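You operate a simulated robot arm through the tools that you are given. There is no shell and no other tool. Be economical: measure what you need, move in short steps, check, and stop when the job is done.

You run a simulated robot arm. Do the job below in one go: nothing can be reset, and whatever is moved stays where it is left.

## Task
Mains off first, then set the tension to 20 daN and lock it.

Only the result counts: the job must be done as asked and must still hold three seconds after the hand-in. Knocking over, shifting, dropping, spilling or breaking anything else fails it.

## Robot
A 7-joint arm with a two-finger parallel gripper, fixed in place. Base frame: the origin is at the foot of the arm, x ahead of it, y to its left, z up. Readings come in m, rad, newtons and seconds.
Its first joint turns from -2.897 to 2.897 rad. Payload 4.4 kg.
The tool frame sits at the grasp point between the pads (the TCP): z along the fingers, y along the line on which they close. The tips reach 0.023 m beyond it. Largest opening 0.094 m; finger width 0.038, thickness 0.01; the body of the gripper, 0.054 by 0.096 m, starts 0.039 m behind the TCP.
Orientation is that of the tool frame in the base frame, as a unit quaternion [w, x, y, z]. With the fingers straight down and closing along the base's y, the tool's x points along the base's -x, its y along +y and its z along -z.

## Interface
- The arm moves only by the tool servo_tool. Its argument "plan" is one flat list of numbers, 7 for each row, row after row: the shift along the base's x, y, z in m, then the turn, a rotation vector about the base's x, y, z in rad, then the finger opening in m, from 0 to 0.094. In form: [tx, ty, tz, rx, ry, rz, hand, tx, ty, tz, rx, ry, rz, hand, ...]. A call has 1 to 8 rows; each row shifts and turns the commanded pose from where the row before left it. Each row takes 0.2 s and may step no farther than 0.05 m and 0.15 rad from the row before; otherwise, or with a gripper value out of range, the whole call is refused. Where a pose cannot be reached the arm comes as near as it can. A force on the tool above 90 N (or 10 N above the force at the start of the call, whichever is more), or a blocked arm, ends the call early, and 0.2 s more pass. Each finger travels about 0.072 m/s and halts on what it meets, pressing with about 37 N; the grip force reading is that of the motor and also rises with nothing between the fingers. The clock runs only during rows and for 0.2 s after the last one: add rows that do not move to give the fingers time. The reply holds the time, the measured pose of the TCP, the force on the tool along the base axes, the opening and the grip force, in the units named above and with some noise, with the torque about the TCP (base axes, N m) and any sound that the robot's microphone picked up.
- Cameras (640 x 400 px; columns grow to the right, rows downward): "scene" is fixed at [0.2197, 0.4999, 1.5285]; the picture's right is [-0.73, -0.68, 0.00], its down [-0.32, 0.34, -0.88] and it looks along [0.61, -0.64, -0.47] (base axes); focal length 363 px, centre (320, 200). "wrist" rides on the gripper at [0.086, 0.016, -0.074] in the tool frame; the picture's right is [-0.18, 0.98, 0.00], its down [-0.58, -0.11, -0.81] and it looks along [-0.79, -0.15, 0.59] (tool axes); focal length 243 px, centre (320, 200). There is no depth. A picture from a camera that has moved, and an enlarged one, comes with that camera's place and axes in the base frame and with its lens.
- grab_frame(camera): a new picture of that camera. It takes no simulated time.
- zoom(camera, box): a new picture of the part [left, top, right, bottom] of that camera's present view, enlarged. It takes no simulated time.
- sign_off(): hands the job in; it is judged then, once.

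Go step by step. Nothing tells you positions but the pictures and the camera data: compare them with the known pose of the tool, close in by small moves and look again before you grip or let go. The budget is 120 turns and 64 pictures, counting those below and the enlarged ones. Unless the task says otherwise, let go and move clear before handing in, and close with one line.

The tools are called by a JSON object that holds its "api" and its "payload". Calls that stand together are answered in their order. servo_tool: Moves the arm, as the interface text tells. Its arguments: {"type":"object","properties":{"plan":{"type":"array"}},"required":["plan"]} The other tools are called the same way: grab_frame (camera) takes a picture; zoom (camera, box) takes an enlarged picture of a part of a camera's view; sign_off () hands the job in.

At the start:

```text
t: 0.0
eef_pos: [0.761, -0.2037, 1.2044]
ee_rot: [0.0, 0.0, 1.0, 0.0]
wrist_force: [-0.8, -0.1, -0.6]
torque: [0.01, 0.0, 0.01]
grip_width: 0.094
grasp_force: 0.0
```

scene: 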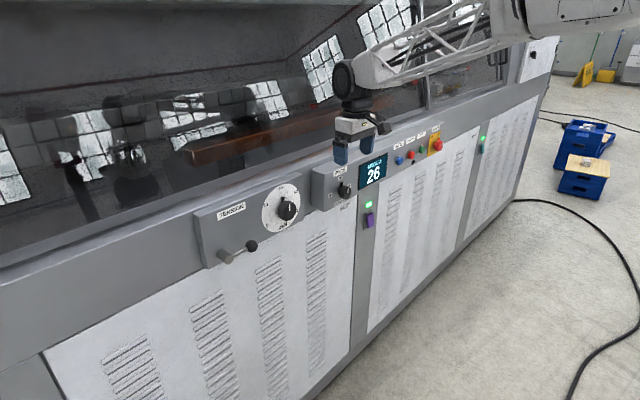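
wrist: 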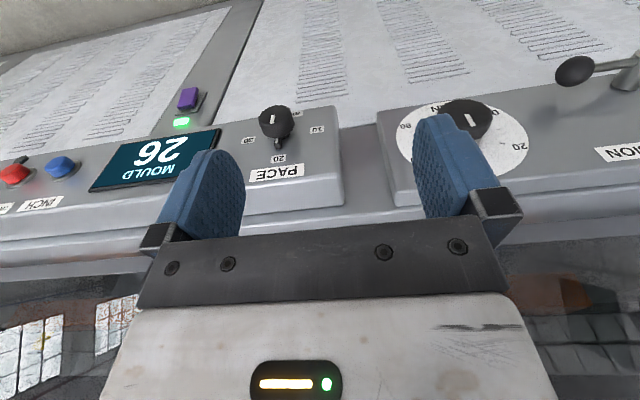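

I see a machine panel with a tension dial plus lever, a pace dial, a display, buttons and a switch on the right. I will zoom in to read the labels.

{"api": "zoom", "payload": {"camera": "scene", "box": [180, 160, 380, 285]}}

{"api": "zoom", "payload": {"camera": "scene", "box": [350, 110, 510, 210]}}

{"api": "zoom", "payload": {"camera": "scene", "box": [500, 30, 640, 118]}}

{"api": "zoom", "payload": {"camera": "wrist", "box": [360, 50, 640, 225]}}

```text
3.20 times, centred on (280, 222) of scene
camera zoom: at [0.2197, 0.4999, 1.5285], right [-0.73, -0.68, 0.0], down [-0.32, 0.34, -0.88], along [0.61, -0.64, -0.47], focal length 1162 px, centre (448, 128)
```

zoom: 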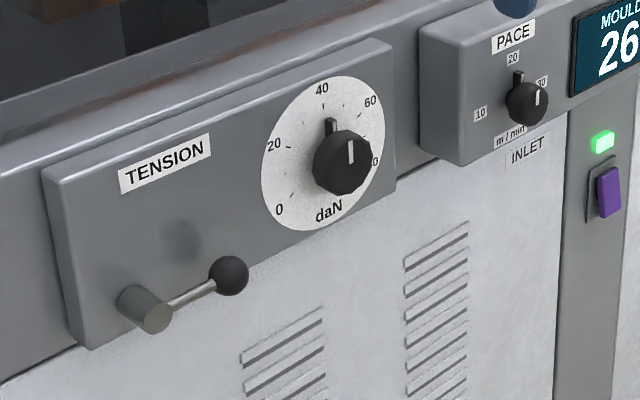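

```text
4.00 times, centred on (430, 160) of scene
camera zoom: at [0.2197, 0.4999, 1.5285], right [-0.73, -0.68, 0.0], down [-0.32, 0.34, -0.88], along [0.61, -0.64, -0.47], focal length 1452 px, centre (-120, 360)
```

zoom: 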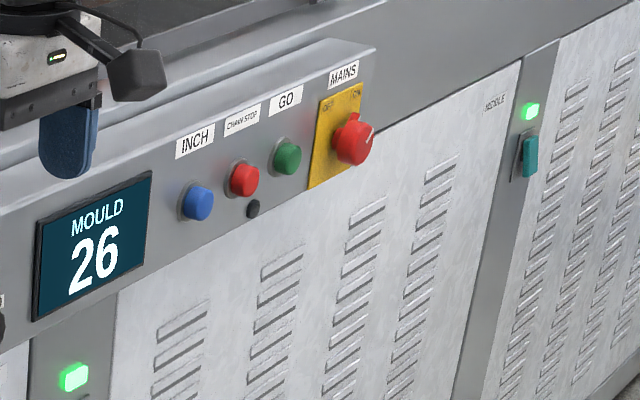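

```text
4.55 times, centred on (570, 74) of scene
camera zoom: at [0.2197, 0.4999, 1.5285], right [-0.73, -0.68, 0.0], down [-0.32, 0.34, -0.88], along [0.61, -0.64, -0.47], focal length 1650 px, centre (-816, 773)
```

zoom: 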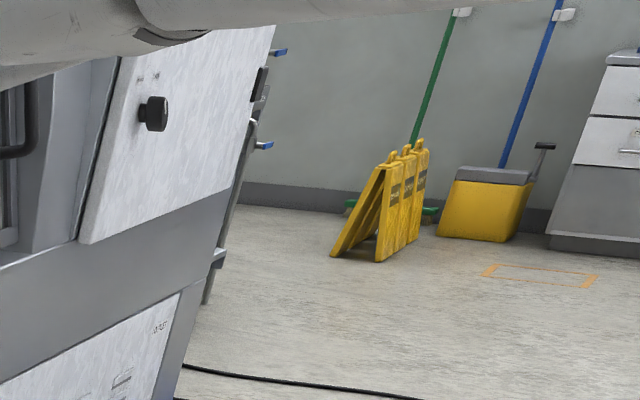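

```text
2.29 times, centred on (500, 138) of wrist
camera zoom: at [0.6745, -0.1871, 1.2782], right [0.18, 0.98, 0.0], down [0.58, -0.11, 0.81], along [0.79, -0.15, -0.59], focal length 555 px, centre (-91, 343)
```

zoom: 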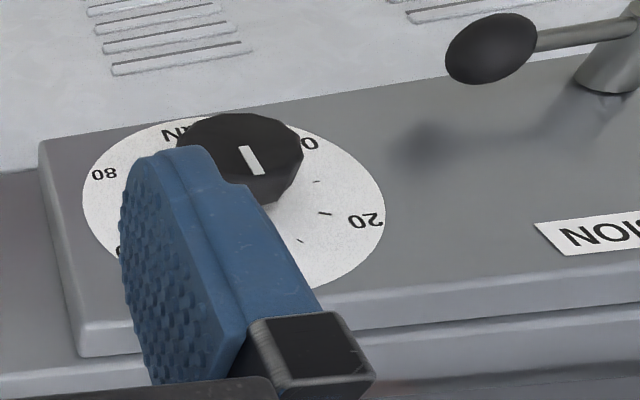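

The panel faces -x at about x=0.87, with the tension knob near (0.866, -0.054, 1.045) and mains near y=-0.91. I start by turning the tool to point towards +x while backing off.

{"api": "servo_tool", "payload": {"plan": [-0.02, 0, 0, 0, -0.15, 0, 0.094, -0.02, 0, 0, 0, -0.15, 0, 0.094, -0.02, 0, 0, 0, -0.15, 0, 0.094, -0.02, 0, 0, 0, -0.15, 0, 0.094, -0.02, 0, 0, 0, -0.15, 0, 0.094, -0.02, 0, 0, 0, -0.15, 0, 0.094, 0, 0, 0, 0, -0.15, 0, 0.094, 0, 0, 0, 0, -0.15, 0, 0.094]}}

```text
t: 2.0
eef_pos: [0.6563, -0.2092, 1.1695]
ee_rot: [0.544, 0.007, 0.839, 0.009]
wrist_force: [0.1, -1.3, 0.4]
torque: [0.01, 0.05, 0.05]
grip_width: 0.0936
grasp_force: 0.0
stopped in row 8: the arm was blocked; the commanded pose is now the measured one
```

The arm got blocked at about 66° of pitch, possibly a joint limit. I look at the scene.

{"api": "grab_frame", "payload": {"camera": "scene"}}

{"api": "grab_frame", "payload": {"camera": "wrist"}}

```text
57 pictures are left
```

scene: 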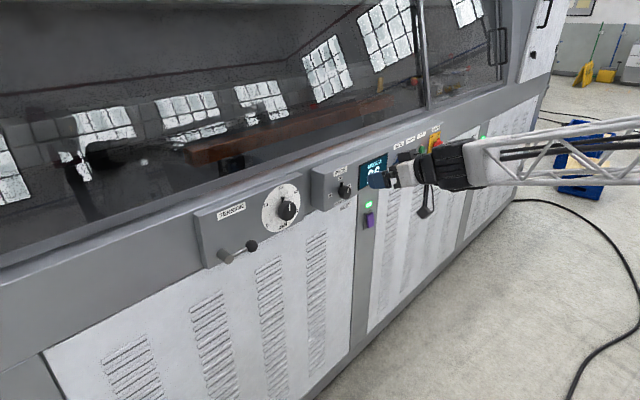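

```text
56 pictures are left
camera wrist: at [0.5524, -0.1928, 1.1196], right [0.08, 0.98, 0.19], down [-0.5, -0.13, 0.86], along [0.86, -0.16, 0.48], focal length 243 px, centre (320, 200)
```

wrist: 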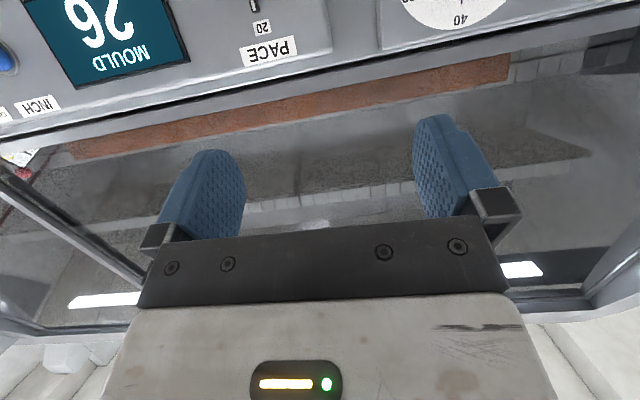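

The wrist seems limited when retracted. I try moving forward a little while completing the pitch.

{"api": "servo_tool", "payload": {"plan": [0.03, 0, 0.02, 0, 0, 0, 0.094, 0.03, 0, 0.01, 0, -0.05, 0, 0.094, 0.02, 0, 0, 0, -0.1, 0, 0.094, 0, 0, 0, 0, -0.1, 0, 0.094, 0, 0, 0, 0, -0.1, 0, 0.094]}}

```text
t: 3.2
eef_pos: [0.7355, -0.2101, 1.1996]
ee_rot: [0.682, 0.005, 0.731, 0.01]
wrist_force: [0.5, -0.4, 0.0]
torque: [-0.01, 0.01, -0.01]
grip_width: 0.0937
grasp_force: 0.3
```

The horizontal pitch is reachable further forward. I finish levelling and travel towards the mains switch along -y.

{"api": "servo_tool", "payload": {"plan": [0, -0.04, -0.01, 0, -0.07, 0, 0.094, 0, -0.05, -0.01, 0, 0, 0, 0.094, 0, -0.05, -0.01, 0, 0, 0, 0.094, 0, -0.05, -0.01, 0, 0, 0, 0.094, 0, -0.05, 0, 0, 0, 0, 0.094, 0, -0.05, 0, 0, 0, 0, 0.094, 0, -0.05, 0, 0, 0, 0, 0.094, 0, -0.05, 0, 0, 0, 0, 0.094]}}

{"api": "grab_frame", "payload": {"camera": "wrist"}}

```text
refused: row 2 steps farther than a row can; nothing moved
```

```text
55 pictures are left
camera wrist: at [0.6555, -0.1925, 1.1182], right [0.01, 0.98, 0.2], down [-0.76, -0.13, 0.63], along [0.65, -0.16, 0.75], focal length 243 px, centre (320, 200)
```

wrist: 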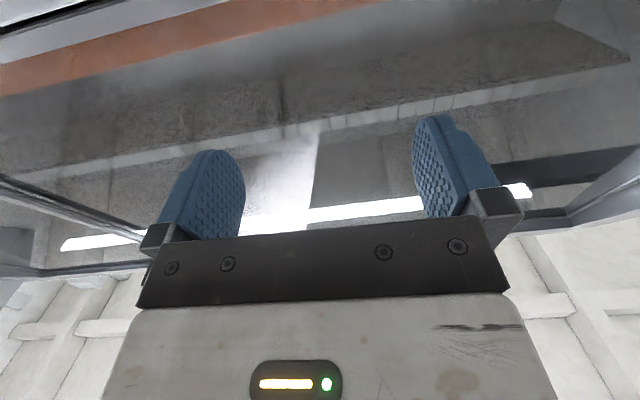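

I repeat the move with slightly smaller steps.

{"api": "servo_tool", "payload": {"plan": [0, -0.04, -0.01, 0, -0.07, 0, 0.094, 0, -0.048, -0.01, 0, 0, 0, 0.094, 0, -0.048, -0.01, 0, 0, 0, 0.094, 0, -0.048, -0.01, 0, 0, 0, 0.094, 0, -0.048, -0.01, 0, 0, 0, 0.094, 0, -0.048, -0.01, 0, 0, 0, 0.094, 0, -0.048, -0.01, 0, 0, 0, 0.094, 0, -0.048, 0, 0, 0, 0, 0.094]}}

{"api": "grab_frame", "payload": {"camera": "wrist"}}

{"api": "grab_frame", "payload": {"camera": "scene"}}

```text
t: 5.0
eef_pos: [0.8106, -0.4489, 1.1602]
ee_rot: [0.711, -0.061, 0.698, 0.059]
wrist_force: [0.8, -0.5, 0.4]
torque: [-0.03, 0.01, 0.05]
grip_width: 0.0941
grasp_force: 0.0
stopped in row 8: the arm was blocked; the commanded pose is now the measured one
```

```text
54 pictures are left
camera wrist: at [0.7365, -0.4456, 1.0713], right [-0.17, 0.97, 0.18], down [-0.79, -0.24, 0.56], along [0.59, -0.05, 0.81], focal length 243 px, centre (320, 200)
```

wrist: 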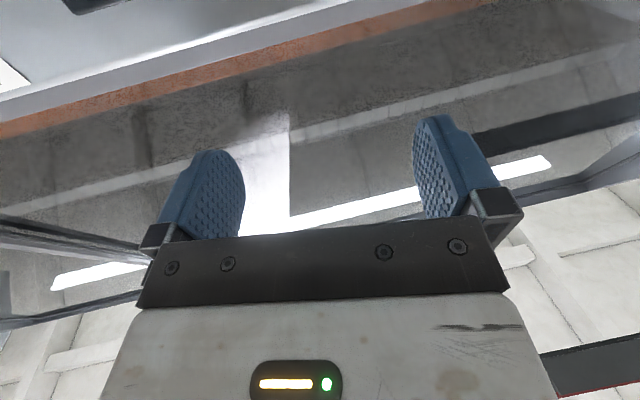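

```text
53 pictures are left
```

scene: 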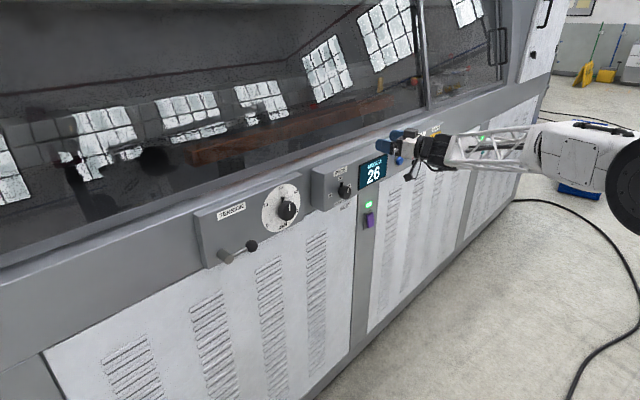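

The tool seems to be near a wrist singularity when in line with the forearm. I pitch down again, undo the yaw and carry on along -y at a safe distance.

{"api": "servo_tool", "payload": {"plan": [-0.02, 0, 0.02, 0, 0.12, -0.04, 0.094, -0.02, 0, 0.02, 0, 0.12, -0.04, 0.094, -0.02, -0.02, 0.0, 0, 0.12, -0.04, 0.094, 0, -0.04, 0, 0, 0.12, -0.04, 0.094, 0, -0.048, 0, 0, 0.12, 0, 0.094, 0, -0.048, 0, 0, 0, 0, 0.094, 0, -0.048, 0, 0, 0, 0, 0.094, 0, -0.048, 0, 0, 0, 0, 0.094]}}

{"api": "grab_frame", "payload": {"camera": "wrist"}}

```text
t: 6.8
eef_pos: [0.7505, -0.7027, 1.2002]
ee_rot: [0.477, 0.01, 0.879, 0.015]
wrist_force: [-0.3, -0.2, 1.2]
torque: [-0.01, 0.03, -0.02]
grip_width: 0.0939
grasp_force: 0.1
```

```text
52 pictures are left
camera wrist: at [0.64, -0.6855, 1.1685], right [0.11, 0.98, 0.19], down [-0.36, -0.14, 0.92], along [0.93, -0.17, 0.34], focal length 243 px, centre (320, 200)
```

wrist: 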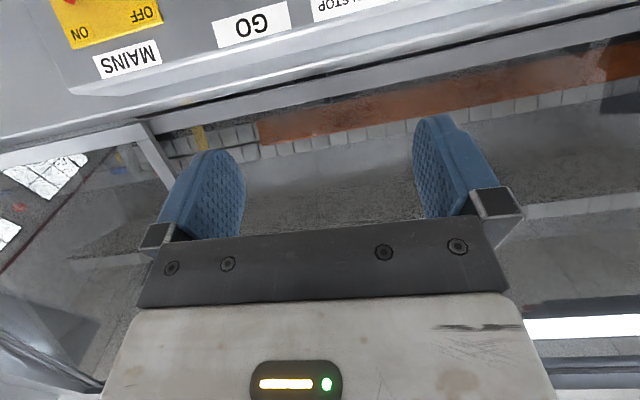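

That worked. I go on to face the mains knob, a bit lower, and look.

{"api": "servo_tool", "payload": {"plan": [-0.02, -0.04, 0, 0, 0, 0, 0.094, -0.02, -0.04, 0, 0, 0, 0, 0.094, -0.02, -0.04, 0, 0, 0, 0, 0.094, 0, -0.04, -0.02, 0, 0, 0, 0.094, 0, -0.02, -0.04, 0, 0, 0, 0.094, 0, 0, -0.04, 0, 0, 0, 0.094]}}

{"api": "grab_frame", "payload": {"camera": "wrist"}}

```text
t: 8.2
eef_pos: [0.6913, -0.8829, 1.1016]
ee_rot: [0.477, 0.012, 0.879, 0.012]
wrist_force: [0.5, -0.3, 1.0]
torque: [0.01, 0.04, 0.02]
grip_width: 0.0941
grasp_force: 0.0
```

```text
51 pictures are left
camera wrist: at [0.5826, -0.8651, 1.0695], right [0.11, 0.98, 0.19], down [-0.36, -0.14, 0.92], along [0.93, -0.17, 0.34], focal length 243 px, centre (320, 200)
```

wrist: 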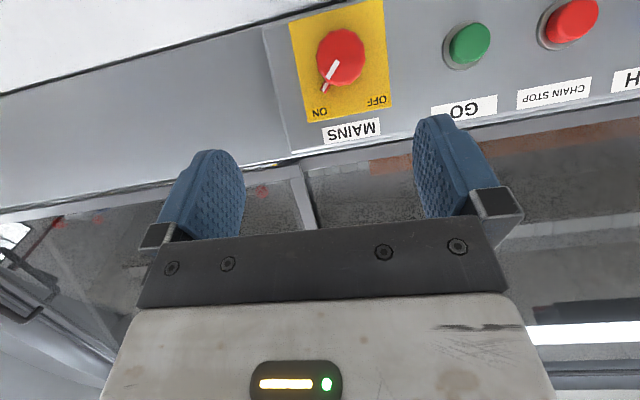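

The mains knob front is near (0.846, -0.867, 1.022), pointer at ON (upper right), OFF at upper left, so it needs a counter-clockwise turn of roughly 70-90°. I try levelling the tool here and lowering to the knob's height.

{"api": "servo_tool", "payload": {"plan": [0.01, 0.005, -0.02, 0, -0.12, -0.0, 0.094, 0.01, 0.01, -0.02, 0, -0.12, 0, 0.094, 0.01, 0.0, -0.02, 0, -0.12, 0, 0.094, 0, 0, -0.02, 0, -0.12, 0, 0.094, 0, 0, 0, 0, -0.1, 0, 0.094]}}

{"api": "grab_frame", "payload": {"camera": "scene"}}

```text
t: 9.4
eef_pos: [0.7203, -0.8662, 1.0223]
ee_rot: [0.709, 0.007, 0.705, 0.017]
wrist_force: [0.5, -0.2, -0.1]
torque: [-0.02, 0.03, 0.04]
grip_width: 0.094
grasp_force: 0.0
```

```text
50 pictures are left
```

scene: 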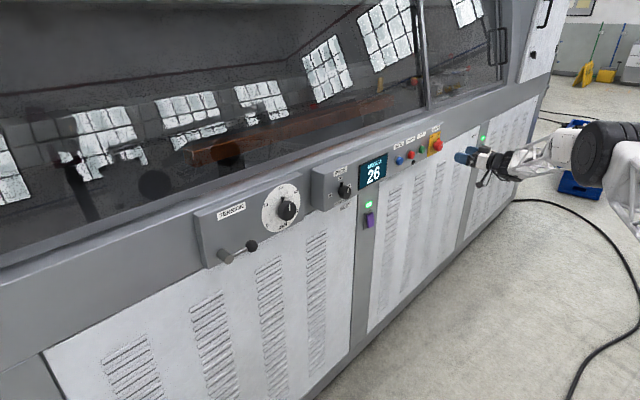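

Level pose reached at the knob's height. I pre-roll clockwise by 0.5 rad and approach to x≈0.79 to check alignment.

{"api": "servo_tool", "payload": {"plan": [0.02, 0, 0, 0.13, 0, 0, 0.094, 0.02, 0, 0, 0.13, 0, 0, 0.094, 0.015, 0, 0, 0.13, 0, 0, 0.094, 0.01, 0, 0, 0.13, 0, 0, 0.094]}}

{"api": "grab_frame", "payload": {"camera": "wrist"}}

{"api": "zoom", "payload": {"camera": "scene", "box": [390, 110, 510, 185]}}

```text
t: 10.4
eef_pos: [0.7845, -0.8662, 1.0218]
ee_rot: [0.683, 0.189, 0.677, 0.197]
wrist_force: [0.1, -0.4, 0.7]
torque: [-0.03, -0.02, -0.02]
grip_width: 0.0938
grasp_force: 0.1
```

```text
49 pictures are left
camera wrist: at [0.7107, -0.8082, 0.9558], right [-0.02, 0.74, 0.67], down [-0.81, -0.41, 0.43], along [0.59, -0.54, 0.6], focal length 243 px, centre (320, 200)
```

wrist: 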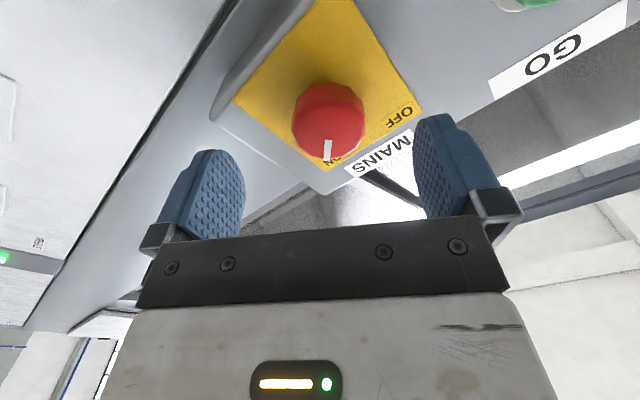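

```text
5.33 times, centred on (450, 148) of scene
camera zoom: at [0.2197, 0.4999, 1.5285], right [-0.73, -0.68, 0.0], down [-0.32, 0.34, -0.88], along [0.61, -0.64, -0.47], focal length 1936 px, centre (-373, 480)
```

zoom: 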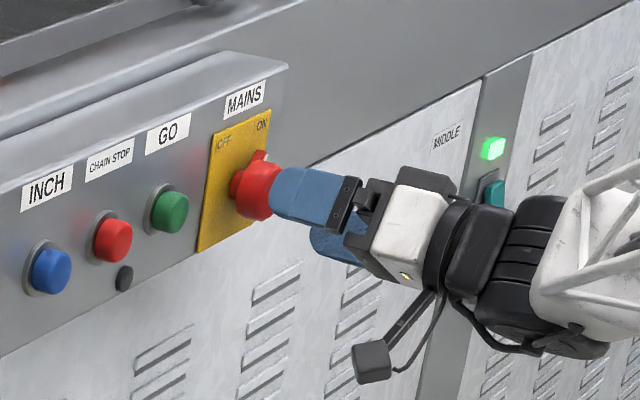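

The knob front solves to about (0.843, -0.867, 1.029), well between the fingers. I raise 6 mm and advance in small steps.

{"api": "servo_tool", "payload": {"plan": [0.01, 0, 0.006, 0, 0, 0, 0.094, 0.015, 0, 0, 0, 0, 0, 0.094, 0.015, 0, 0, 0, 0, 0, 0.094, 0.008, 0, 0, 0, 0, 0, 0.094]}}

{"api": "zoom", "payload": {"camera": "scene", "box": [390, 110, 510, 185]}}

{"api": "grab_frame", "payload": {"camera": "wrist"}}

```text
t: 11.4
eef_pos: [0.8334, -0.8657, 1.0271]
ee_rot: [0.683, 0.188, 0.678, 0.197]
wrist_force: [-3.5, 1.0, -0.1]
torque: [0.09, 0.19, -0.14]
grip_width: 0.0934
grasp_force: 0.1
```

```text
5.33 times, centred on (450, 148) of scene
camera zoom: at [0.2197, 0.4999, 1.5285], right [-0.73, -0.68, 0.0], down [-0.32, 0.34, -0.88], along [0.61, -0.64, -0.47], focal length 1936 px, centre (-373, 480)
```

zoom: 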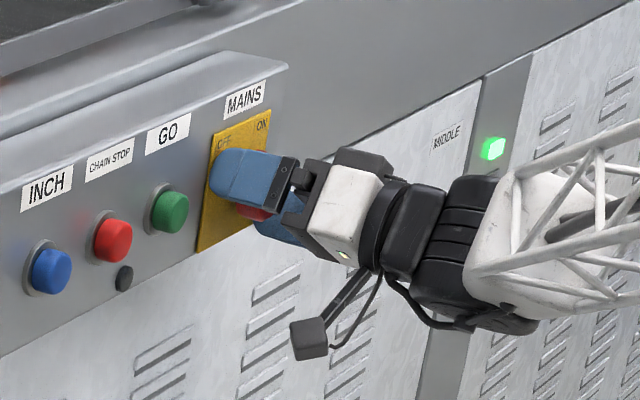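

```text
46 pictures are left
camera wrist: at [0.759, -0.8074, 0.9597], right [-0.02, 0.74, 0.67], down [-0.81, -0.41, 0.43], along [0.59, -0.54, 0.6], focal length 243 px, centre (320, 200)
```

wrist: 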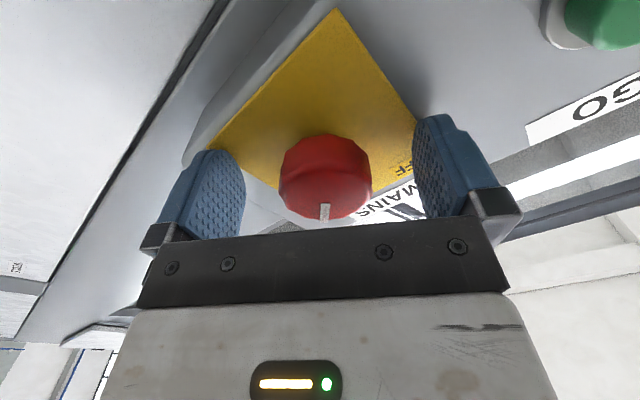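

A slight contact force in x says the tips touch the plate. I back off 4 mm and close on the knob.

{"api": "servo_tool", "payload": {"plan": [-0.004, 0, 0, 0, 0, 0, 0.07, 0, 0, 0, 0, 0, 0, 0.06, 0, 0, 0, 0, 0, 0, 0.05, 0, 0, 0, 0, 0, 0, 0.04, 0, 0, 0, 0, 0, 0, 0.035]}}

```text
t: 12.6
eef_pos: [0.8303, -0.864, 1.0282]
ee_rot: [0.683, 0.187, 0.677, 0.198]
wrist_force: [-6.7, 26.7, 9.6]
torque: [-0.09, 0.05, 0.68]
grip_width: 0.0435
grasp_force: 45.0
```

Gripped at 43.5 mm with a sideways load, so I ease the tool 3 mm towards +y and then start turning counter-clockwise.

{"api": "servo_tool", "payload": {"plan": [0, 0.003, 0.001, 0, 0, 0, 0.035, 0, 0, 0, 0, 0, 0, 0.035, 0, 0, 0, -0.1, 0, 0, 0.035, 0, 0, 0, -0.1, 0, 0, 0.035, 0, 0, 0, -0.1, 0, 0, 0.035]}}

```text
t: 13.8
eef_pos: [0.828, -0.8643, 1.0281]
ee_rot: [0.704, 0.085, 0.699, 0.092]
wrist_force: [28.4, -64.2, -3.8]
torque: [0.2, 0.05, -0.55]
grip_width: 0.043
grasp_force: 45.3
```

The load swung past zero, so I take back 2 mm in y and look at the load.

{"api": "servo_tool", "payload": {"plan": [0.001, -0.002, 0, 0, 0, 0, 0.035, 0, 0, 0, 0, 0, 0, 0.035]}}

{"api": "zoom", "payload": {"camera": "wrist", "box": [180, 60, 480, 248]}}

```text
t: 14.4
eef_pos: [0.8295, -0.8641, 1.0278]
ee_rot: [0.703, 0.084, 0.699, 0.095]
wrist_force: [-32.5, -4.4, -1.8]
torque: [0.05, -0.1, -0.09]
grip_width: 0.0437
grasp_force: 44.7
```

```text
2.13 times, centred on (330, 154) of wrist
camera zoom: at [0.7554, -0.8287, 0.9464], right [-0.02, 0.91, 0.42], down [-0.81, -0.26, 0.53], along [0.59, -0.33, 0.73], focal length 516 px, centre (299, 298)
```

zoom: 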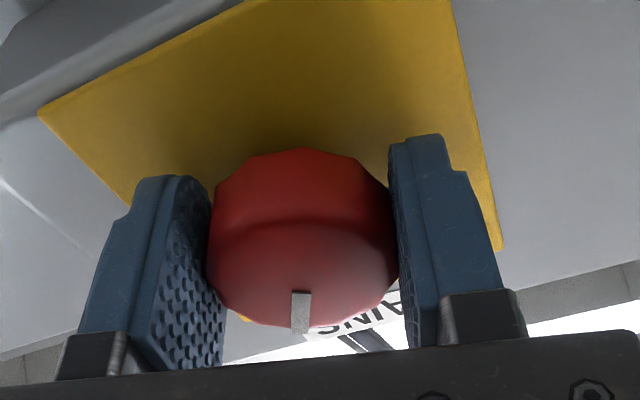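

The knob turned along with the grip. I continue counter-clockwise.

{"api": "servo_tool", "payload": {"plan": [-0.0007, 0, 0, -0.1, 0, 0, 0.035, 0, 0, 0, -0.1, 0, 0, 0.035, 0, 0, 0, -0.1, 0, 0, 0.035, 0, 0, 0, -0.1, 0, 0, 0.035, 0, 0, 0, -0.1, 0, 0, 0.035]}}

```text
t: 15.6
eef_pos: [0.8299, -0.8657, 1.0281]
ee_rot: [0.702, -0.094, 0.701, -0.082]
wrist_force: [10.6, -44.0, -5.9]
torque: [0.08, 0.99, -0.51]
grip_width: 0.0432
grasp_force: 45.1
```

Turned about 0.78 rad so far; I relieve y a little and continue.

{"api": "servo_tool", "payload": {"plan": [0, -0.0013, 0, -0.1, 0, 0, 0.035, 0, 0, 0, -0.1, 0, 0, 0.035, 0, 0, 0, -0.1, 0, 0, 0.035, 0, 0, 0, -0.1, 0, 0, 0.035]}}

{"api": "grab_frame", "payload": {"camera": "wrist"}}

{"api": "zoom", "payload": {"camera": "scene", "box": [390, 110, 510, 185]}}

```text
t: 16.6
eef_pos: [0.8291, -0.8664, 1.0289]
ee_rot: [0.67, -0.232, 0.671, -0.219]
wrist_force: [-16.4, -3.2, 3.1]
torque: [0.0, -0.35, 0.53]
grip_width: 0.0432
grasp_force: 44.9
```

```text
44 pictures are left
camera wrist: at [0.7555, -0.907, 0.9498], right [-0.02, 0.89, -0.45], down [-0.81, 0.25, 0.53], along [0.59, 0.37, 0.72], focal length 243 px, centre (320, 200)
```

wrist: 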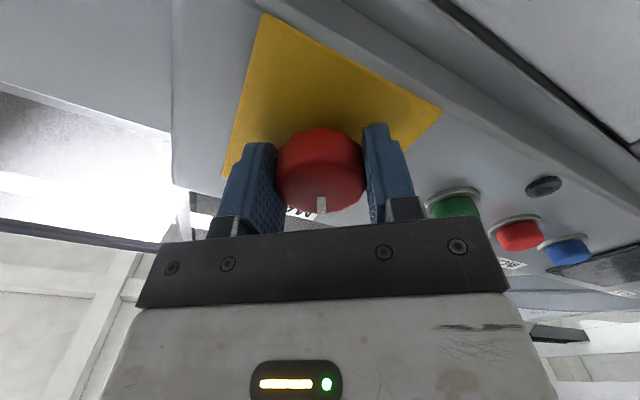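

```text
5.33 times, centred on (450, 148) of scene
camera zoom: at [0.2197, 0.4999, 1.5285], right [-0.73, -0.68, 0.0], down [-0.32, 0.34, -0.88], along [0.61, -0.64, -0.47], focal length 1936 px, centre (-373, 480)
```

zoom: 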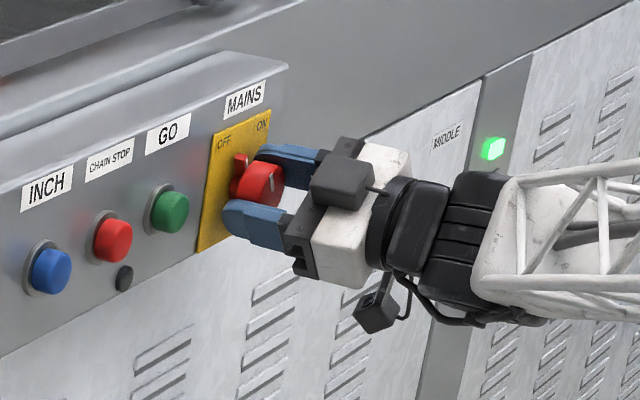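

The pointer is now about 11 o'clock. I turn a bit further towards OFF, watching torque and sound.

{"api": "servo_tool", "payload": {"plan": [0, 0, 0, -0.08, 0, 0, 0.035, 0, 0, 0, -0.08, 0, 0, 0.035, 0, 0, 0, -0.08, 0, 0, 0.035, 0, 0, 0, 0, 0, 0, 0.035]}}

{"api": "zoom", "payload": {"camera": "scene", "box": [340, 110, 500, 210]}}

```text
t: 17.6
eef_pos: [0.8298, -0.865, 1.0283]
ee_rot: [0.638, -0.31, 0.639, -0.297]
wrist_force: [16.6, -25.3, 4.5]
torque: [-0.03, 0.28, -0.45]
grip_width: 0.0432
grasp_force: 45.2
```

```text
4.00 times, centred on (420, 160) of scene
camera zoom: at [0.2197, 0.4999, 1.5285], right [-0.73, -0.68, 0.0], down [-0.32, 0.34, -0.88], along [0.61, -0.64, -0.47], focal length 1452 px, centre (-80, 360)
```

zoom: 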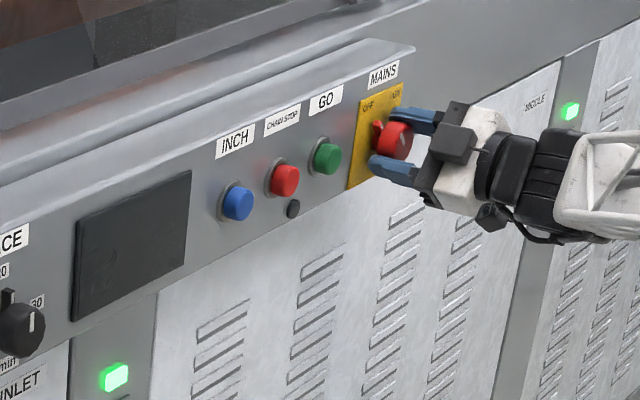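

The display went dark: mains is off. I give a small extra turn so it sits well at OFF, then release.

{"api": "servo_tool", "payload": {"plan": [0, 0, 0, -0.07, 0, 0, 0.035, 0, 0, 0, -0.07, 0, 0, 0.035, 0, 0, 0, 0, 0, 0, 0.035]}}

```text
t: 18.4
eef_pos: [0.8293, -0.8655, 1.0291]
ee_rot: [0.615, -0.353, 0.617, -0.342]
wrist_force: [-0.4, -3.0, 11.6]
torque: [0.61, -0.31, 0.5]
grip_width: 0.0435
grasp_force: 45.5
```

Torque about x rose to 0.6 N m, so it is at the stop. I release and back away.

{"api": "servo_tool", "payload": {"plan": [0, 0, 0, 0, 0, 0, 0.06, 0, 0, 0, 0, 0, 0, 0.08, 0, 0, 0, 0, 0, 0, 0.094, -0.02, 0, 0, 0, 0, 0, 0.094, -0.04, 0, 0, 0, 0, 0, 0.094, -0.04, 0, 0, 0, 0, 0, 0.094, 0, 0, 0, 0, 0, 0, 0.094]}}

{"api": "zoom", "payload": {"camera": "scene", "box": [340, 110, 500, 210]}}

```text
t: 20.0
eef_pos: [0.7289, -0.8651, 1.0273]
ee_rot: [0.615, -0.354, 0.617, -0.342]
wrist_force: [-0.2, 0.0, -0.4]
torque: [-0.01, 0.05, -0.01]
grip_width: 0.0942
grasp_force: 0.1
```

```text
4.00 times, centred on (420, 160) of scene
camera zoom: at [0.2197, 0.4999, 1.5285], right [-0.73, -0.68, 0.0], down [-0.32, 0.34, -0.88], along [0.61, -0.64, -0.47], focal length 1452 px, centre (-80, 360)
```

zoom: 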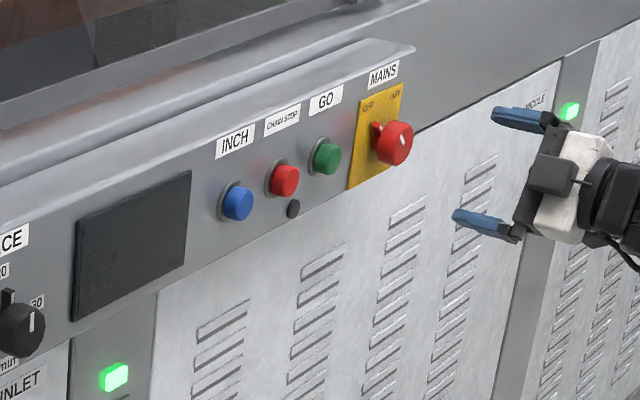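

Mains shows OFF. Now I undo the roll while moving back towards +y for the tension knob, staying clear of the buttons.

{"api": "servo_tool", "payload": {"plan": [-0.02, 0, 0.03, 0.13, 0, 0, 0.094, 0, 0, 0.03, 0.13, 0, 0, 0.094, 0, 0, 0.03, 0.13, 0, 0, 0.094, 0, 0.02, 0.03, 0.13, 0, 0, 0.094, 0, 0.04, 0.02, 0.13, 0, 0, 0.094, 0, 0.04, 0.02, 0.13, 0, 0, 0.094, 0, 0.04, 0, 0.13, 0, 0, 0.094, 0, 0.04, 0, 0.13, 0, 0, 0.094]}}

{"api": "servo_tool", "payload": {"plan": [0, 0.04, 0, 0, 0.13, 0, 0.094, 0, 0.045, 0, 0, 0.13, 0, 0.094, 0, 0.045, 0, 0, 0.13, 0, 0.094, 0, 0.045, 0, 0, 0.13, 0, 0.094, 0, 0.048, 0, 0, 0.05, 0, 0.094, 0, 0.048, 0, 0, 0, 0, 0.094, 0, 0.048, 0, 0, 0, 0, 0.094, 0, 0.048, 0, 0, 0, 0, 0.094]}}

```text
t: 21.8
eef_pos: [0.7105, -0.6835, 1.1872]
ee_rot: [0.708, 0.0, 0.706, 0.012]
wrist_force: [0.7, 1.1, -0.4]
torque: [-0.01, -0.02, -0.01]
grip_width: 0.094
grasp_force: 0.2
```

```text
t: 23.6
eef_pos: [0.7072, -0.3208, 1.1868]
ee_rot: [0.481, 0.002, 0.877, 0.01]
wrist_force: [0.3, 0.0, -0.1]
torque: [-0.03, 0.01, -0.02]
grip_width: 0.094
grasp_force: 0.1
```

Smooth so far. I continue to y≈-0.05 at a height above the knob and look at the dial.

{"api": "servo_tool", "payload": {"plan": [-0.01, 0.048, 0, 0, 0, 0, 0.094, -0.01, 0.048, 0, 0, 0, 0, 0.094, -0.01, 0.048, 0, 0, 0, 0, 0.094, 0, 0.048, 0, 0, 0, 0, 0.094, 0, 0.048, 0, 0, 0, 0, 0.094, 0, 0.03, -0.03, 0, 0.05, 0, 0.094, 0, 0.0, -0.03, 0, 0.05, 0, 0.094]}}

{"api": "grab_frame", "payload": {"camera": "wrist"}}

```text
t: 25.2
eef_pos: [0.6802, -0.0504, 1.13]
ee_rot: [0.437, 0.002, 0.9, 0.011]
wrist_force: [0.0, -0.6, 0.4]
torque: [-0.03, -0.04, 0.05]
grip_width: 0.0942
grasp_force: 0.0
```

```text
40 pictures are left
camera wrist: at [0.5694, -0.0348, 1.1076], right [0.11, 0.98, 0.16], down [-0.27, -0.13, 0.95], along [0.96, -0.15, 0.25], focal length 243 px, centre (320, 200)
```

wrist: 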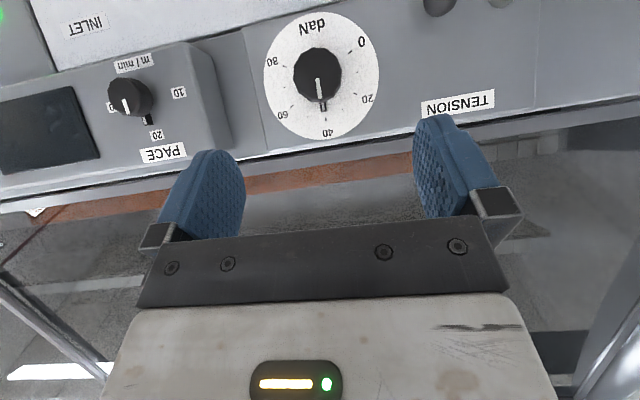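

A good face-on view of the dial. I zoom in to read the pointer and see the lever.

{"api": "zoom", "payload": {"camera": "wrist", "box": [250, 0, 394, 90]}}

{"api": "zoom", "payload": {"camera": "wrist", "box": [250, 60, 394, 150]}}

```text
4.44 times, centred on (322, 45) of wrist
camera zoom: at [0.5694, -0.0348, 1.1076], right [0.11, 0.98, 0.16], down [-0.27, -0.13, 0.95], along [0.96, -0.15, 0.25], focal length 1078 px, centre (311, 889)
```

zoom: 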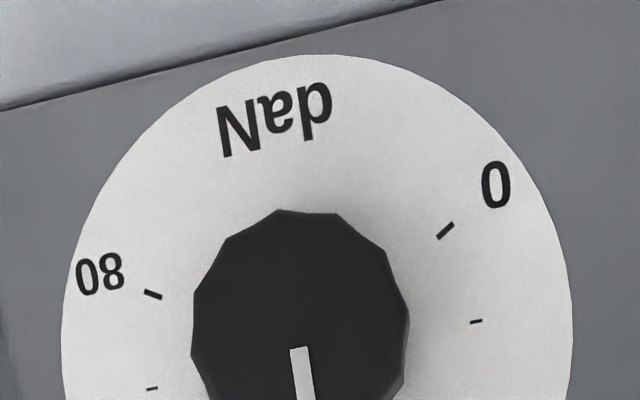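

```text
4.44 times, centred on (322, 105) of wrist
camera zoom: at [0.5694, -0.0348, 1.1076], right [0.11, 0.98, 0.16], down [-0.27, -0.13, 0.95], along [0.96, -0.15, 0.25], focal length 1078 px, centre (311, 622)
```

zoom: 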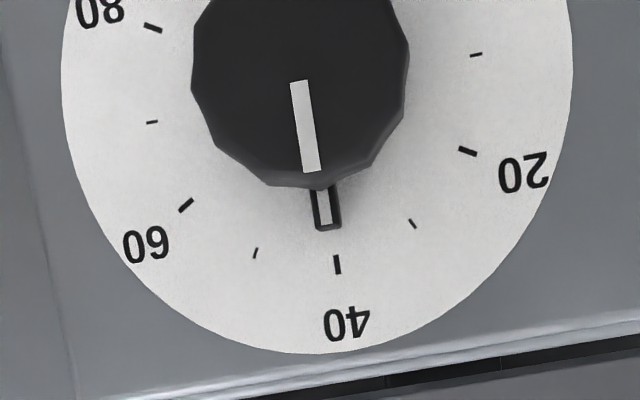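

The pointer reads about 40; ticks are about 60° per 20 daN, so 20 is ~60° counter-clockwise. First I move over to inspect the lock lever.

{"api": "servo_tool", "payload": {"plan": [-0.01, 0.04, 0, 0, 0.1, 0, 0.094, -0.01, 0.04, 0, 0, 0.1, 0, 0.094, 0, 0.04, 0, 0, 0.1, 0, 0.094, 0, 0.02, 0, 0, 0.0, 0, 0.094]}}

{"api": "grab_frame", "payload": {"camera": "wrist"}}

```text
t: 26.2
eef_pos: [0.6587, 0.0907, 1.1289]
ee_rot: [0.297, 0.005, 0.955, 0.009]
wrist_force: [-0.2, -0.1, 1.1]
torque: [-0.01, 0.03, -0.01]
grip_width: 0.0938
grasp_force: 0.1
```

```text
37 pictures are left
camera wrist: at [0.5452, 0.1069, 1.1408], right [0.15, 0.98, 0.12], down [0.02, -0.13, 0.99], along [0.99, -0.15, -0.04], focal length 243 px, centre (320, 200)
```

wrist: 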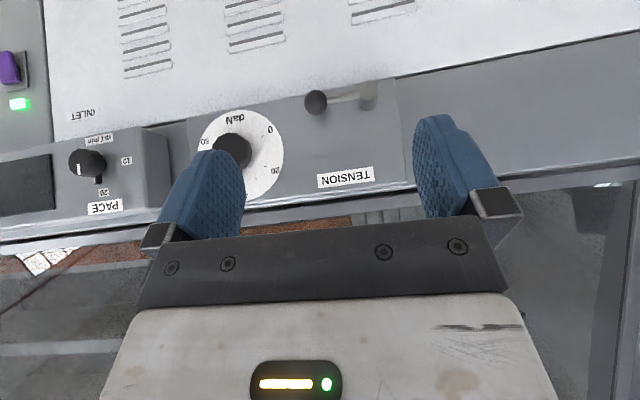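

{"api": "zoom", "payload": {"camera": "wrist", "box": [270, 60, 430, 160]}}

{"api": "zoom", "payload": {"camera": "scene", "box": [180, 200, 308, 280]}}

```text
4.00 times, centred on (350, 110) of wrist
camera zoom: at [0.5452, 0.1069, 1.1408], right [0.15, 0.98, 0.12], down [0.02, -0.13, 0.99], along [0.99, -0.15, -0.04], focal length 970 px, centre (200, 560)
```

zoom: 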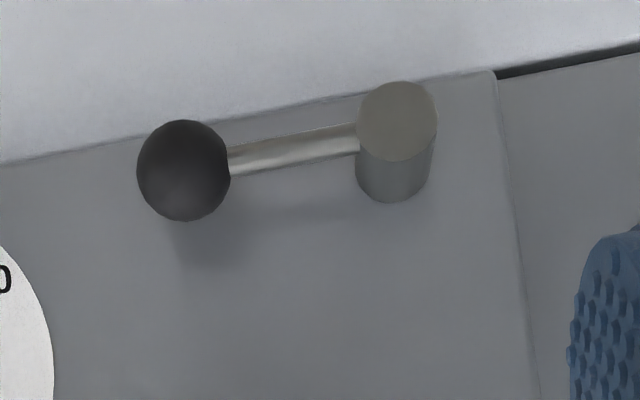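

```text
5.00 times, centred on (244, 240) of scene
camera zoom: at [0.2197, 0.4999, 1.5285], right [-0.73, -0.68, 0.0], down [-0.32, 0.34, -0.88], along [0.61, -0.64, -0.47], focal length 1815 px, centre (700, 0)
```

zoom: 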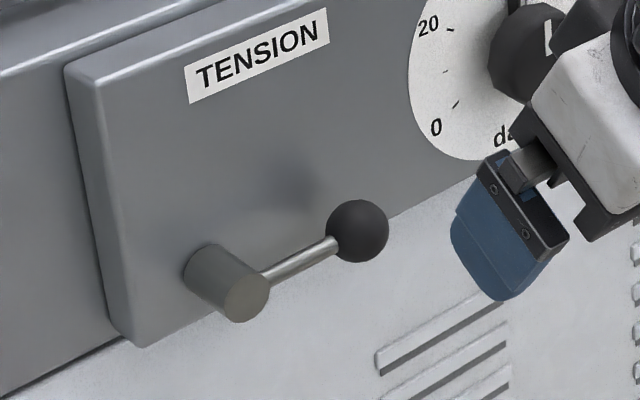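

Lever: hub at about (0.86, 0.141, 0.995), ball at (0.870, 0.069, 0.994), horizontal. Now back to the tension knob at about (0.868, -0.058, 1.044): pitch up and pre-roll while staying clear.

{"api": "servo_tool", "payload": {"plan": [0.02, -0.04, 0, 0, -0.12, 0, 0.094, 0.02, -0.04, 0, 0, -0.12, 0, 0.094, 0.02, -0.04, 0, 0, -0.12, 0, 0.094, 0.01, -0.029, 0, 0, -0.12, 0, 0.094, 0.01, 0, 0, 0, -0.12, 0, 0.094, 0.01, 0, -0.01, 0, -0.1, 0, 0.094, 0, 0, -0.02, 0, -0.1, 0, 0.094, 0, 0, -0.02, 0, -0.1, 0, 0.094]}}

```text
t: 28.0
eef_pos: [0.7433, -0.05, 1.0914]
ee_rot: [0.64, -0.028, 0.768, 0.018]
wrist_force: [0.2, -2.0, 1.5]
torque: [0.09, 0.08, 0.03]
grip_width: 0.0935
grasp_force: 0.0
out of reach, approached as far as the arm can: row 6, 7
```

Close to the limit, pitch now ~10° below level, which is usable. I move forward, which loosened the limit before, and pre-roll gently.

{"api": "servo_tool", "payload": {"plan": [0.02, -0.004, -0.01, 0.1, 0.0, 0, 0.094, 0.015, -0.004, -0.01, 0.1, 0, 0, 0.094, 0.01, 0, -0.01, 0.1, 0, 0, 0.094, 0.005, 0, -0.01, 0.1, 0, 0, 0.094]}}

{"api": "grab_frame", "payload": {"camera": "wrist"}}

{"api": "zoom", "payload": {"camera": "scene", "box": [220, 140, 380, 240]}}

```text
t: 29.0
eef_pos: [0.7949, -0.0607, 1.0514]
ee_rot: [0.631, 0.117, 0.746, 0.177]
wrist_force: [-0.4, 0.1, 0.3]
torque: [-0.01, 0.04, -0.01]
grip_width: 0.094
grasp_force: 0.0
```

```text
34 pictures are left
camera wrist: at [0.7054, -0.0202, 0.9909], right [-0.01, 0.82, 0.57], down [-0.69, -0.42, 0.59], along [0.73, -0.38, 0.57], focal length 243 px, centre (320, 200)
```

wrist: 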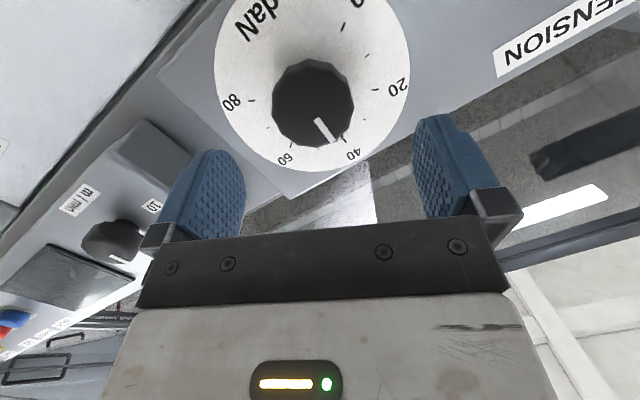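

```text
4.00 times, centred on (300, 190) of scene
camera zoom: at [0.2197, 0.4999, 1.5285], right [-0.73, -0.68, 0.0], down [-0.32, 0.34, -0.88], along [0.61, -0.64, -0.47], focal length 1452 px, centre (400, 240)
```

zoom: 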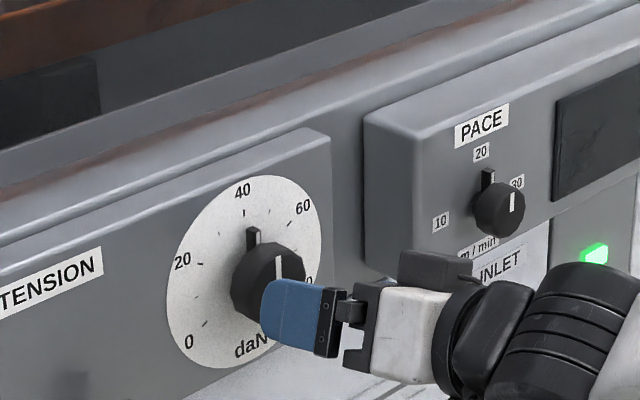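

Measured knob centre agrees with (0.868, -0.058, 1.044). I straighten the tool slightly and advance with the fingers astride the knob.

{"api": "servo_tool", "payload": {"plan": [0.015, 0.001, -0.002, 0, -0.04, -0.06, 0.094, 0.015, 0.001, -0.002, 0, -0.04, -0.06, 0.094, 0.015, 0.001, -0.002, 0, -0.04, 0, 0.094, 0.015, 0, -0.001, 0, 0, 0, 0.094, 0.007, 0, 0, 0, 0, 0, 0.094]}}

{"api": "grab_frame", "payload": {"camera": "wrist"}}

{"api": "zoom", "payload": {"camera": "scene", "box": [220, 140, 380, 240]}}

```text
t: 30.2
eef_pos: [0.8579, -0.0861, 1.0536]
ee_rot: [0.683, 0.148, 0.699, 0.15]
wrist_force: [-10.0, 25.8, 10.8]
torque: [0.47, -0.2, 0.9]
grip_width: 0.0941
grasp_force: 0.6
out of reach, approached as far as the arm can: row 2, 3, 4
```

```text
32 pictures are left
camera wrist: at [0.7821, -0.037, 0.9824], right [0.01, 0.82, 0.57], down [-0.79, -0.34, 0.5], along [0.61, -0.46, 0.65], focal length 243 px, centre (320, 200)
```

wrist: 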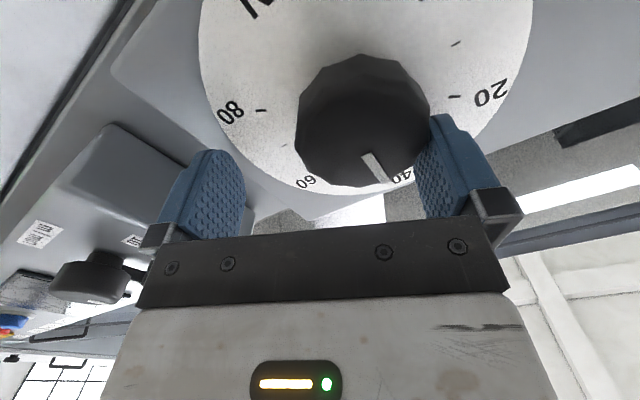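

```text
4.00 times, centred on (300, 190) of scene
camera zoom: at [0.2197, 0.4999, 1.5285], right [-0.73, -0.68, 0.0], down [-0.32, 0.34, -0.88], along [0.61, -0.64, -0.47], focal length 1452 px, centre (400, 240)
```

zoom: 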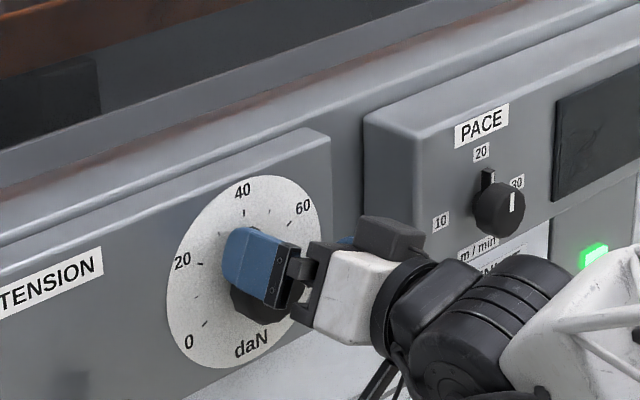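

The arm couldn't keep that straightness and drifted to -y, touching the knob. I move back +y and give the yaw back.

{"api": "servo_tool", "payload": {"plan": [-0.01, 0.012, 0, 0, 0, 0.04, 0.094, -0.01, 0.012, -0.003, 0, 0.04, 0.04, 0.094, -0.01, 0.004, -0.003, 0, 0.04, 0.04, 0.094, 0, 0, 0, 0, 0, 0, 0.094]}}

```text
t: 31.2
eef_pos: [0.8297, -0.0589, 1.0458]
ee_rot: [0.645, 0.116, 0.733, 0.18]
wrist_force: [-0.9, -0.2, -0.2]
torque: [0.01, -0.02, 0.0]
grip_width: 0.0941
grasp_force: 0.0
```

That pose holds. I advance straight in with this orientation.

{"api": "servo_tool", "payload": {"plan": [0.01, 0, 0, 0, 0, 0, 0.094, 0.01, 0, 0, 0, 0, 0, 0.094, 0.01, 0, 0, 0, 0, 0, 0.094, 0, 0, 0, 0, 0, 0, 0.094]}}

{"api": "grab_frame", "payload": {"camera": "wrist"}}

```text
t: 32.2
eef_pos: [0.8595, -0.0581, 1.0465]
ee_rot: [0.646, 0.116, 0.733, 0.179]
wrist_force: [-0.4, -0.2, 0.0]
torque: [-0.02, 0.01, -0.06]
grip_width: 0.0939
grasp_force: 0.1
```

```text
30 pictures are left
camera wrist: at [0.7723, -0.0183, 0.9813], right [-0.04, 0.82, 0.57], down [-0.71, -0.43, 0.56], along [0.71, -0.39, 0.6], focal length 243 px, centre (320, 200)
```

wrist: 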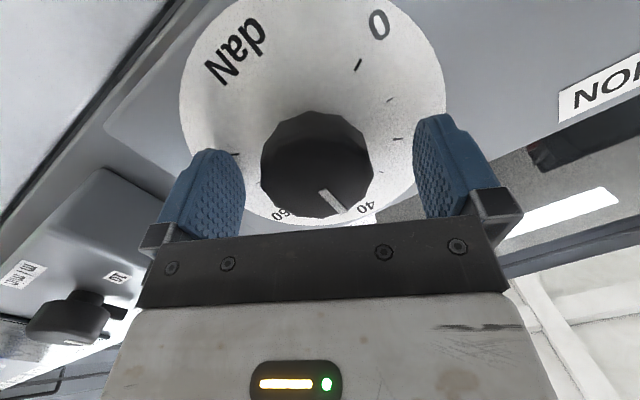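

Good alignment. I shift a couple of mm, advance 4 mm and close on the knob.

{"api": "servo_tool", "payload": {"plan": [0.004, -0.002, -0.001, 0, 0, 0, 0.08, 0, 0, 0, 0, 0, 0, 0.07, 0, 0, 0, 0, 0, 0, 0.06, 0, 0, 0, 0, 0, 0, 0.05, 0, 0, 0, 0, 0, 0, 0.045, 0, 0, 0, 0, 0, 0, 0.045]}}

```text
t: 33.6
eef_pos: [0.8631, -0.0615, 1.044]
ee_rot: [0.645, 0.116, 0.734, 0.181]
wrist_force: [-56.7, -46.1, -15.0]
torque: [0.51, 0.5, -3.56]
grip_width: 0.0646
grasp_force: 22.2
```

There is side load and backward load, probably from the slight yaw. I relieve by 2 mm in -x and -y and check.

{"api": "servo_tool", "payload": {"plan": [-0.002, -0.0015, 0, 0, 0, 0, 0.045, 0, 0, 0, 0, 0, 0, 0.045]}}

{"api": "grab_frame", "payload": {"camera": "wrist"}}

```text
t: 34.2
eef_pos: [0.8615, -0.0618, 1.0469]
ee_rot: [0.646, 0.115, 0.733, 0.18]
wrist_force: [7.0, -13.9, -12.6]
torque: [0.17, 0.1, -0.04]
grip_width: 0.0536
grasp_force: 9.8
```

```text
29 pictures are left
camera wrist: at [0.7753, -0.0212, 0.9817], right [-0.04, 0.82, 0.57], down [-0.71, -0.43, 0.56], along [0.7, -0.38, 0.6], focal length 243 px, centre (320, 200)
```

wrist: 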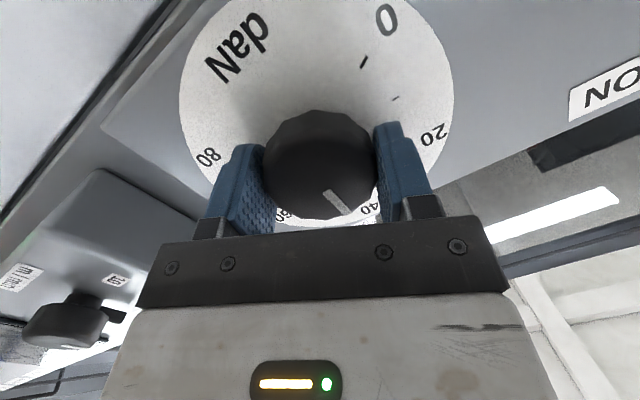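

It settled to 53.6 mm. I tighten the grip and try a small counter-clockwise turn.

{"api": "servo_tool", "payload": {"plan": [0, -0.0003, -0.0004, 0, 0, 0, 0.04, 0, 0, 0, 0, 0, 0, 0.03, 0, 0, 0, -0.07, 0, 0, 0.03, 0, 0, 0, -0.07, 0, 0, 0.03]}}

```text
t: 35.2
eef_pos: [0.8614, -0.0617, 1.0463]
ee_rot: [0.653, 0.069, 0.743, 0.129]
wrist_force: [-2.2, 13.3, 9.8]
torque: [0.92, -0.49, 0.39]
grip_width: 0.0536
grasp_force: 44.8
```

Torque about x is 0.9 N m; I do one more small step and check whether the knob really turns.

{"api": "servo_tool", "payload": {"plan": [0, 0, 0, -0.07, 0, 0, 0.03, 0, 0, 0, -0.05, 0, 0, 0.03, 0, 0, 0, 0, 0, 0, 0.03]}}

{"api": "grab_frame", "payload": {"camera": "wrist"}}

```text
t: 36.0
eef_pos: [0.8613, -0.0612, 1.0445]
ee_rot: [0.655, 0.03, 0.75, 0.085]
wrist_force: [-4.7, 31.2, 14.8]
torque: [0.49, -0.72, 0.8]
grip_width: 0.0529
grasp_force: 44.4
```

```text
28 pictures are left
camera wrist: at [0.7747, -0.0385, 0.972], right [-0.04, 0.94, 0.34], down [-0.71, -0.27, 0.65], along [0.7, -0.22, 0.68], focal length 243 px, centre (320, 200)
```

wrist: 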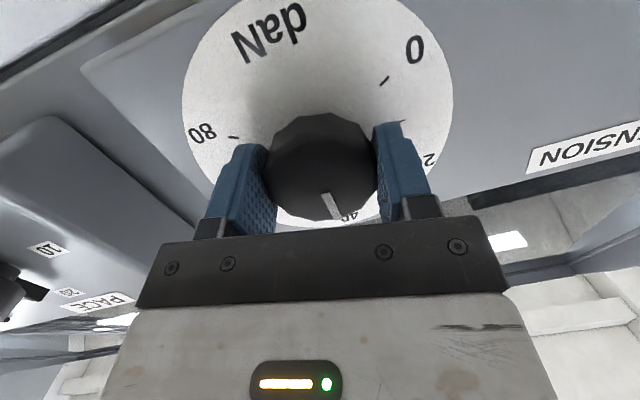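

It appears to follow at least partly. I relieve the side load and turn on, then check again.

{"api": "servo_tool", "payload": {"plan": [0, 0.001, 0.0005, -0.07, 0, 0, 0.03, 0, 0, 0, -0.07, 0, 0, 0.03, 0, 0, 0, -0.07, 0, 0, 0.03, 0, 0, 0, -0.07, 0, 0, 0.03]}}

{"api": "grab_frame", "payload": {"camera": "wrist"}}

{"api": "zoom", "payload": {"camera": "scene", "box": [220, 140, 380, 240]}}

```text
t: 37.0
eef_pos: [0.8604, -0.0602, 1.0427]
ee_rot: [0.652, -0.06, 0.756, -0.023]
wrist_force: [0.7, 27.0, 3.8]
torque: [0.5, -0.51, 0.72]
grip_width: 0.0535
grasp_force: 44.8
```

```text
27 pictures are left
camera wrist: at [0.7739, -0.0596, 0.9668], right [-0.04, 1.0, 0.07], down [-0.71, -0.08, 0.7], along [0.71, -0.02, 0.71], focal length 243 px, centre (320, 200)
```

wrist: 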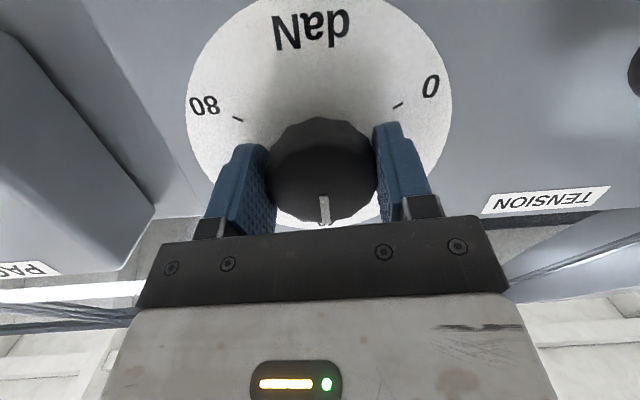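

```text
4.00 times, centred on (300, 190) of scene
camera zoom: at [0.2197, 0.4999, 1.5285], right [-0.73, -0.68, 0.0], down [-0.32, 0.34, -0.88], along [0.61, -0.64, -0.47], focal length 1452 px, centre (400, 240)
```

zoom: 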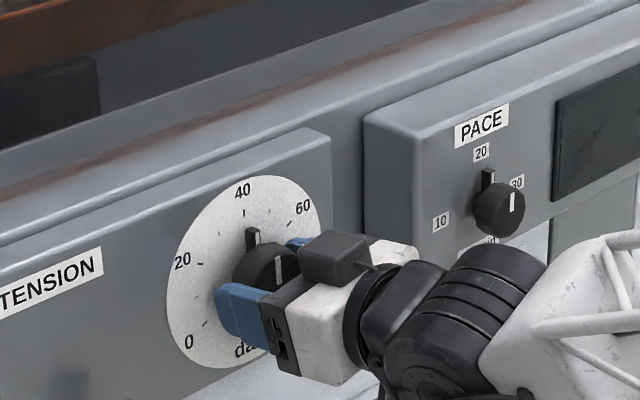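

The pointer has not moved: the grip slipped, so the tension is currently locked and the lever must be released first. I open and back off from the knob.

{"api": "servo_tool", "payload": {"plan": [0, 0, 0, 0, 0, 0, 0.06, 0, 0, 0, 0, 0, 0, 0.08, 0, 0, 0, 0, 0, 0, 0.094, -0.02, 0, 0, 0, 0, 0, 0.094, -0.03, 0, 0, 0, 0, 0, 0.094, -0.03, 0, 0, 0, 0, 0, 0.094, 0, 0, 0, 0, 0, 0, 0.094]}}

```text
t: 38.6
eef_pos: [0.7798, -0.0616, 1.0429]
ee_rot: [0.653, -0.061, 0.755, -0.021]
wrist_force: [0.4, 1.3, 0.1]
torque: [-0.02, 0.01, 0.01]
grip_width: 0.0941
grasp_force: 0.1
```

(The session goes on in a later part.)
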